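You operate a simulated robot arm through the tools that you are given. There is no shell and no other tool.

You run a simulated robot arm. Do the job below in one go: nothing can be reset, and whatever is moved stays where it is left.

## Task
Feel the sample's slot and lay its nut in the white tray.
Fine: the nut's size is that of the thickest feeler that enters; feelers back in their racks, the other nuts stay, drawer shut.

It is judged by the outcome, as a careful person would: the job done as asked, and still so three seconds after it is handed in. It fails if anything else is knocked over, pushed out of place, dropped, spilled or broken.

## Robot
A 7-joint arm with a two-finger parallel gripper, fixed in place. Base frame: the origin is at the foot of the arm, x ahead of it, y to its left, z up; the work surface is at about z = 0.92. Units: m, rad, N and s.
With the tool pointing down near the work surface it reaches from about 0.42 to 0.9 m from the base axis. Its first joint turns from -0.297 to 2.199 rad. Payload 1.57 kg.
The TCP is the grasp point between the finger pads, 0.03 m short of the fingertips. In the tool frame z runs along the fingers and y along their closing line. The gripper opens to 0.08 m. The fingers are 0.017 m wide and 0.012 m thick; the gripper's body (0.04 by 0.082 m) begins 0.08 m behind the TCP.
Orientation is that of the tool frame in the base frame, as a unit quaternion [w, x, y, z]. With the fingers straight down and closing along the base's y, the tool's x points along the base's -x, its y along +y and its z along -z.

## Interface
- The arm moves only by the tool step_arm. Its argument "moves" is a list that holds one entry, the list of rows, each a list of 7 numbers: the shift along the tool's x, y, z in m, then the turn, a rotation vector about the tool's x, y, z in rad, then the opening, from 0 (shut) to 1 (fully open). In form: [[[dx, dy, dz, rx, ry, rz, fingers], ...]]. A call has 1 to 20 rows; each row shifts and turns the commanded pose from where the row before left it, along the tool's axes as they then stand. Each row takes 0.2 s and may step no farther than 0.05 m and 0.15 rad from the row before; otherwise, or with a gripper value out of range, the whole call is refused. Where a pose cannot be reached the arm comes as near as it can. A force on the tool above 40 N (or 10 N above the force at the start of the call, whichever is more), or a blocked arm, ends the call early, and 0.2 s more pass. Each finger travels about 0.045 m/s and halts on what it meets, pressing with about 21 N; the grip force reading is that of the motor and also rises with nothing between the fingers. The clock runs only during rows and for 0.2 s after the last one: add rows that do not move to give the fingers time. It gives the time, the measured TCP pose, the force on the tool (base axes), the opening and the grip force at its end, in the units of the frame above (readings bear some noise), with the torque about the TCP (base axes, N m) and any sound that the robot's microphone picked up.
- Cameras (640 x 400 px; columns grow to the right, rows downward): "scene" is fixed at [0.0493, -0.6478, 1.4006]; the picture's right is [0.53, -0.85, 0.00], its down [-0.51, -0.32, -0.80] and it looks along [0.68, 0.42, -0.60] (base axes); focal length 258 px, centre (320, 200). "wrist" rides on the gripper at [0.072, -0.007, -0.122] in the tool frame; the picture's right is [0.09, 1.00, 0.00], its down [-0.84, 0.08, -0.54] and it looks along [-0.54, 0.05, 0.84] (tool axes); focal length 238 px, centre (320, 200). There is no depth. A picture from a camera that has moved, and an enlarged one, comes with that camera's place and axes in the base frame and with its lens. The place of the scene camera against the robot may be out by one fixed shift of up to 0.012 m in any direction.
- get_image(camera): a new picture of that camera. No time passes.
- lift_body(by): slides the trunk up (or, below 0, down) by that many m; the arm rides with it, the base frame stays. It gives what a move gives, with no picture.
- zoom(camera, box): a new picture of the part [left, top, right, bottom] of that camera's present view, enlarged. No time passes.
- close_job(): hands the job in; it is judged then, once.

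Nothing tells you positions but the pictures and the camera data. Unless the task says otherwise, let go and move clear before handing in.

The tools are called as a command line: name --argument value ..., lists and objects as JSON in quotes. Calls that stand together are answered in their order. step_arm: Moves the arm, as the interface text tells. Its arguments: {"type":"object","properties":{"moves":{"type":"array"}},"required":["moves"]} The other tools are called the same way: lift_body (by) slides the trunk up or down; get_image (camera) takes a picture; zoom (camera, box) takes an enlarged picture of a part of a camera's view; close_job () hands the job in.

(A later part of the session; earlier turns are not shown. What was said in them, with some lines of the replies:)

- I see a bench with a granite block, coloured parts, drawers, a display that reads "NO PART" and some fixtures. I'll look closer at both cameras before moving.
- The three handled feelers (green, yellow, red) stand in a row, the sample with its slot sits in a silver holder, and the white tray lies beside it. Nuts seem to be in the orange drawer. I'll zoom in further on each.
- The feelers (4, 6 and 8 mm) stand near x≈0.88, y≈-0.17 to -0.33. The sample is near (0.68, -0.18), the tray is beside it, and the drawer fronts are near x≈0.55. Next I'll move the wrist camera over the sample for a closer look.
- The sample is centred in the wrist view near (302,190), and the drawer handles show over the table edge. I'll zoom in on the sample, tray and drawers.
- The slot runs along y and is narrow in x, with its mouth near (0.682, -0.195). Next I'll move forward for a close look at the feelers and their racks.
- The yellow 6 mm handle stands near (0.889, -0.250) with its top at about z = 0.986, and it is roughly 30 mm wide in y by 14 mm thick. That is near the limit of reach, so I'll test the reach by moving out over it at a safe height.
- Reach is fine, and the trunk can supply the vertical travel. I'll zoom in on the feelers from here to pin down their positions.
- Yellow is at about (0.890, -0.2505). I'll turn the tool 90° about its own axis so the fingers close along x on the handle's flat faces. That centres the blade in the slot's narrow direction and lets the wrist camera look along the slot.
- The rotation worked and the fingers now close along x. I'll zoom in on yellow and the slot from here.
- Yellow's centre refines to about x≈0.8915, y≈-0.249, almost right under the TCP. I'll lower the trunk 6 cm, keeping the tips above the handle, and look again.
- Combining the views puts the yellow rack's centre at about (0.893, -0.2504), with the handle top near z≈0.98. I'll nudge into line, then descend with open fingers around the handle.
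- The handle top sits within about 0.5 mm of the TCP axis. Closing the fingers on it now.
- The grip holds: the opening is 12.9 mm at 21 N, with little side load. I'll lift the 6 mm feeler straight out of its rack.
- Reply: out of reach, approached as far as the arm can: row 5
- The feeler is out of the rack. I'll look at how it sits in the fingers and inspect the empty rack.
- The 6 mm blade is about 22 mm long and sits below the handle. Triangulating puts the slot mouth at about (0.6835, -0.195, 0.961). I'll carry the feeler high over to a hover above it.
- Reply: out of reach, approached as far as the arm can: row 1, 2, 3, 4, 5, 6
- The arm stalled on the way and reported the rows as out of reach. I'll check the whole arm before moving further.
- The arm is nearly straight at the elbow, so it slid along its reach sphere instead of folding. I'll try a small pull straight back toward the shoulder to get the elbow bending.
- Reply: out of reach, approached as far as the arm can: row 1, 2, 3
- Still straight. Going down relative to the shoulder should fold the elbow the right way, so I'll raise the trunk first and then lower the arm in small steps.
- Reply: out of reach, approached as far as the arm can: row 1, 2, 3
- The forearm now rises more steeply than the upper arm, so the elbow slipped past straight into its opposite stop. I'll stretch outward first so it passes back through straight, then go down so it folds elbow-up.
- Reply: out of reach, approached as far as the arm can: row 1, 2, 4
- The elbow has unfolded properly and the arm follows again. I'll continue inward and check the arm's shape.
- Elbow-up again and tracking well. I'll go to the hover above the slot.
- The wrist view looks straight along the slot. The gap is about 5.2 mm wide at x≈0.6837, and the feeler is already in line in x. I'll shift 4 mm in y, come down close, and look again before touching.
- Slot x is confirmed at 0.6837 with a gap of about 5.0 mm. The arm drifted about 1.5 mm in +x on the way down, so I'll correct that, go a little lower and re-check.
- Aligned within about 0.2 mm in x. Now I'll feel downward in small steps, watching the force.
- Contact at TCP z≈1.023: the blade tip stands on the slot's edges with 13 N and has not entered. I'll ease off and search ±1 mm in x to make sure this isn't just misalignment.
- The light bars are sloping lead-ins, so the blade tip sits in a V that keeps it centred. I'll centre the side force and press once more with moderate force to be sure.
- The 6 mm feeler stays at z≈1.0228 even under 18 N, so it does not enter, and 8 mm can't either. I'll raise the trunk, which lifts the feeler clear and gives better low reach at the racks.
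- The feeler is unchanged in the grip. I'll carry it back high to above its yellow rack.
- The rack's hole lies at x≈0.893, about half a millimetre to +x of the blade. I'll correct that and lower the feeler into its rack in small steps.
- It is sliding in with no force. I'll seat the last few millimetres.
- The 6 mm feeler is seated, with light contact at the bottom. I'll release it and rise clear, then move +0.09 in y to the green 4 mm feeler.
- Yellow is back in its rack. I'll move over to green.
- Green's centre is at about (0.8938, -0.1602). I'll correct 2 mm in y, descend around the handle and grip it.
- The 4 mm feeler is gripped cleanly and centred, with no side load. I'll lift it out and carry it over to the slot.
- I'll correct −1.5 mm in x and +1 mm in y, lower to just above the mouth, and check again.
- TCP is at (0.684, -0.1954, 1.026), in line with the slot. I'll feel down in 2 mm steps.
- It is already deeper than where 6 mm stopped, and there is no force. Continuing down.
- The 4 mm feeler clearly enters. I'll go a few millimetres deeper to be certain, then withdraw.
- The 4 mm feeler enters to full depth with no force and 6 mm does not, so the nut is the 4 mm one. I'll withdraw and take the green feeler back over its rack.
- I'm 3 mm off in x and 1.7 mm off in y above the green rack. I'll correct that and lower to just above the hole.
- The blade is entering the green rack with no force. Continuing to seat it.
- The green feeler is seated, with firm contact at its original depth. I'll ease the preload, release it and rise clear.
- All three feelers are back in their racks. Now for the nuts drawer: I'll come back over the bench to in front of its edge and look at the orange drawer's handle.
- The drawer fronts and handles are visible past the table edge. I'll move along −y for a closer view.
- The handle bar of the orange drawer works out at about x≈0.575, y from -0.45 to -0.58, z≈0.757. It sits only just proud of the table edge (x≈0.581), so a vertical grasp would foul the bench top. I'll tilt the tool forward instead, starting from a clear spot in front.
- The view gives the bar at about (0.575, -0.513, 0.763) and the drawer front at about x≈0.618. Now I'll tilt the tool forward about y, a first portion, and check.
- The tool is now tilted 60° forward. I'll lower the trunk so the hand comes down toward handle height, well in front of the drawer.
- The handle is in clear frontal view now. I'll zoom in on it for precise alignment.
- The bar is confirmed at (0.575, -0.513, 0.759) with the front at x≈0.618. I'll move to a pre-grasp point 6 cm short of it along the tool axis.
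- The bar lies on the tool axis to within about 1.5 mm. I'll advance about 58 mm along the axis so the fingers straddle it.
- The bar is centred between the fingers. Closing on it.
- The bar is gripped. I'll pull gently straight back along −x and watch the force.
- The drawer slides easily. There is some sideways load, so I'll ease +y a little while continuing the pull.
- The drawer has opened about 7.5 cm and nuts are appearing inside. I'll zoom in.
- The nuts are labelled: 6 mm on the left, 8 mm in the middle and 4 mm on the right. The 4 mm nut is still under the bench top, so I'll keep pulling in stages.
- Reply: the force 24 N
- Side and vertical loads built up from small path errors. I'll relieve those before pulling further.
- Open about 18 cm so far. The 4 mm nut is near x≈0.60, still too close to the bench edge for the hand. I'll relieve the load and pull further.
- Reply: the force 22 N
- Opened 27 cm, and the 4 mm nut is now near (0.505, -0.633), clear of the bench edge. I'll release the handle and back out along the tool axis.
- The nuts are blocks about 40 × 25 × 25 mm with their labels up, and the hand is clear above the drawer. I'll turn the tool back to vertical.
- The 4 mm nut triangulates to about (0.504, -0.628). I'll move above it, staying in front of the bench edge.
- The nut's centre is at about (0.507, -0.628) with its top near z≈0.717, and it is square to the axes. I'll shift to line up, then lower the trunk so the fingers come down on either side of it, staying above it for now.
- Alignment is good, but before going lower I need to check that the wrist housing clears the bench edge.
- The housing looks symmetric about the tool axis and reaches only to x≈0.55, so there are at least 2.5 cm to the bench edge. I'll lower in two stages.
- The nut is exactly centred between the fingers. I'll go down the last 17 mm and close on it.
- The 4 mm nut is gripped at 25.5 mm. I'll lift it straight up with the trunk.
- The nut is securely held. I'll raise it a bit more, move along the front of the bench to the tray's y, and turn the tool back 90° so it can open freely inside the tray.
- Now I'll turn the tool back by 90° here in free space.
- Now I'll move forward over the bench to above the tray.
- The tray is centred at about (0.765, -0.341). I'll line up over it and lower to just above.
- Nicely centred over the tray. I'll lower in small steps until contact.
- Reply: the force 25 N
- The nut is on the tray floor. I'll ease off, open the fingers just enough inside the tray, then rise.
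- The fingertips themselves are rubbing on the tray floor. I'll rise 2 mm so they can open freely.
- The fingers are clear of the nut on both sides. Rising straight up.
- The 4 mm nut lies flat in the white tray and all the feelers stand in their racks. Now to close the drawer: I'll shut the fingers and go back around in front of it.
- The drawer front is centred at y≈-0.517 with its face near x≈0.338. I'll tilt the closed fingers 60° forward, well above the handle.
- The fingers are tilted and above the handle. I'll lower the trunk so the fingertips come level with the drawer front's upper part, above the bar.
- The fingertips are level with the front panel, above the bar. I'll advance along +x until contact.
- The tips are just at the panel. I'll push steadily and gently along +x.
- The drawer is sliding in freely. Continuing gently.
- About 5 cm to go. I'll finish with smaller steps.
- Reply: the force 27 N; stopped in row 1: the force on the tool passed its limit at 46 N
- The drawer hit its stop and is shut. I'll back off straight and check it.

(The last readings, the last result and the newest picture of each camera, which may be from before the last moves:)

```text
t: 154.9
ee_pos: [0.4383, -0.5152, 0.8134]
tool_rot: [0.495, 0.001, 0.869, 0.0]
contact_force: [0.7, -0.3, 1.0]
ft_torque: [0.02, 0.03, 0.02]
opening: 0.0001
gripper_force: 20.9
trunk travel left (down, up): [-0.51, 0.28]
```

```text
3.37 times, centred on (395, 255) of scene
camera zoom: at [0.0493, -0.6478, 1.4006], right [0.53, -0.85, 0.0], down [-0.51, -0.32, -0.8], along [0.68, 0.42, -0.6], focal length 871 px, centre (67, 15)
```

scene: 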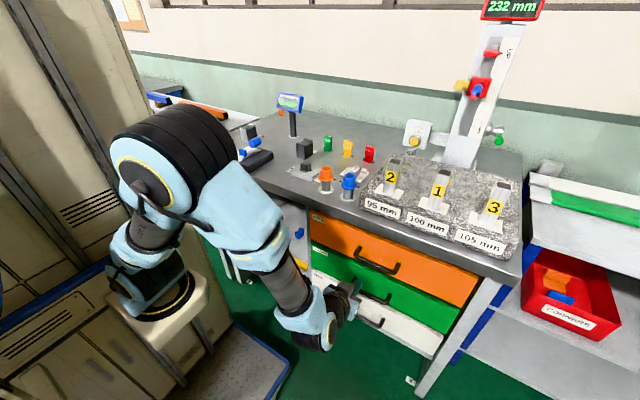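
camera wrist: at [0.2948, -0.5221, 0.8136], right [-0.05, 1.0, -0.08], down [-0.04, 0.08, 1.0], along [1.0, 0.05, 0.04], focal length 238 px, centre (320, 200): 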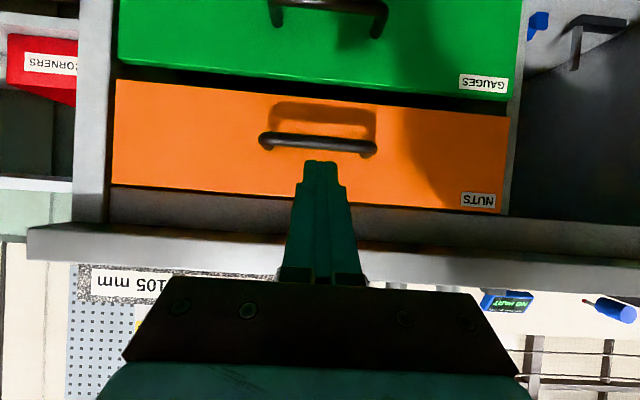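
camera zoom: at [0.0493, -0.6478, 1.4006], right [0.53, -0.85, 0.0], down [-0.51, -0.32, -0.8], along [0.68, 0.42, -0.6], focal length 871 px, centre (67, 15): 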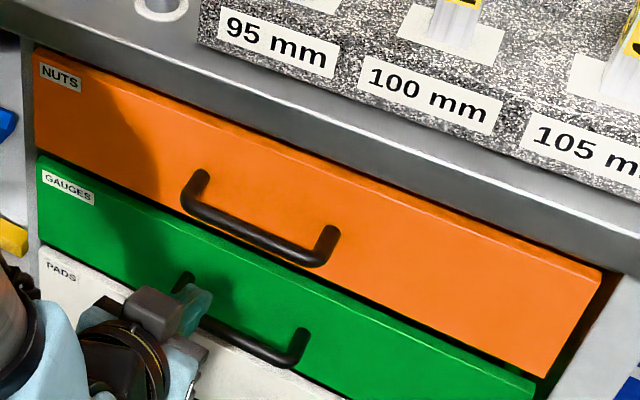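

The feelers stand seated in their racks exactly as at the start. The 4 mm nut lies in the white tray, the drawer is shut just as at the start with the 6 and 8 mm nuts inside, and the arm is empty and clear. I'm handing the job in.

close_job

```text
The job is handed in.
```

I felt the slot, and the 4 mm nut now lies in the white tray. The job is handed in; I haven't seen a verdict.

- **Fit:** the 6 mm feeler stopped at the mouth of the slot even under about 18 N. The 4 mm feeler went in to nearly its full depth with no force. I didn't try the 8 mm feeler, since 6 mm already didn't fit.
- **Feelers:** the 4 mm and 6 mm feelers are back in their racks, and the 8 mm one was never moved.
- **Nuts and drawer:** the 6 mm and 8 mm nuts are still in the drawer. It is pushed to its stop and looks the same as at the start. The push went slightly over the force limit (46 N) when the drawer reached its stop.
- **Arm:** it is empty and about 15 cm back from the drawer front.

I saw nothing knocked over or moved out of place.
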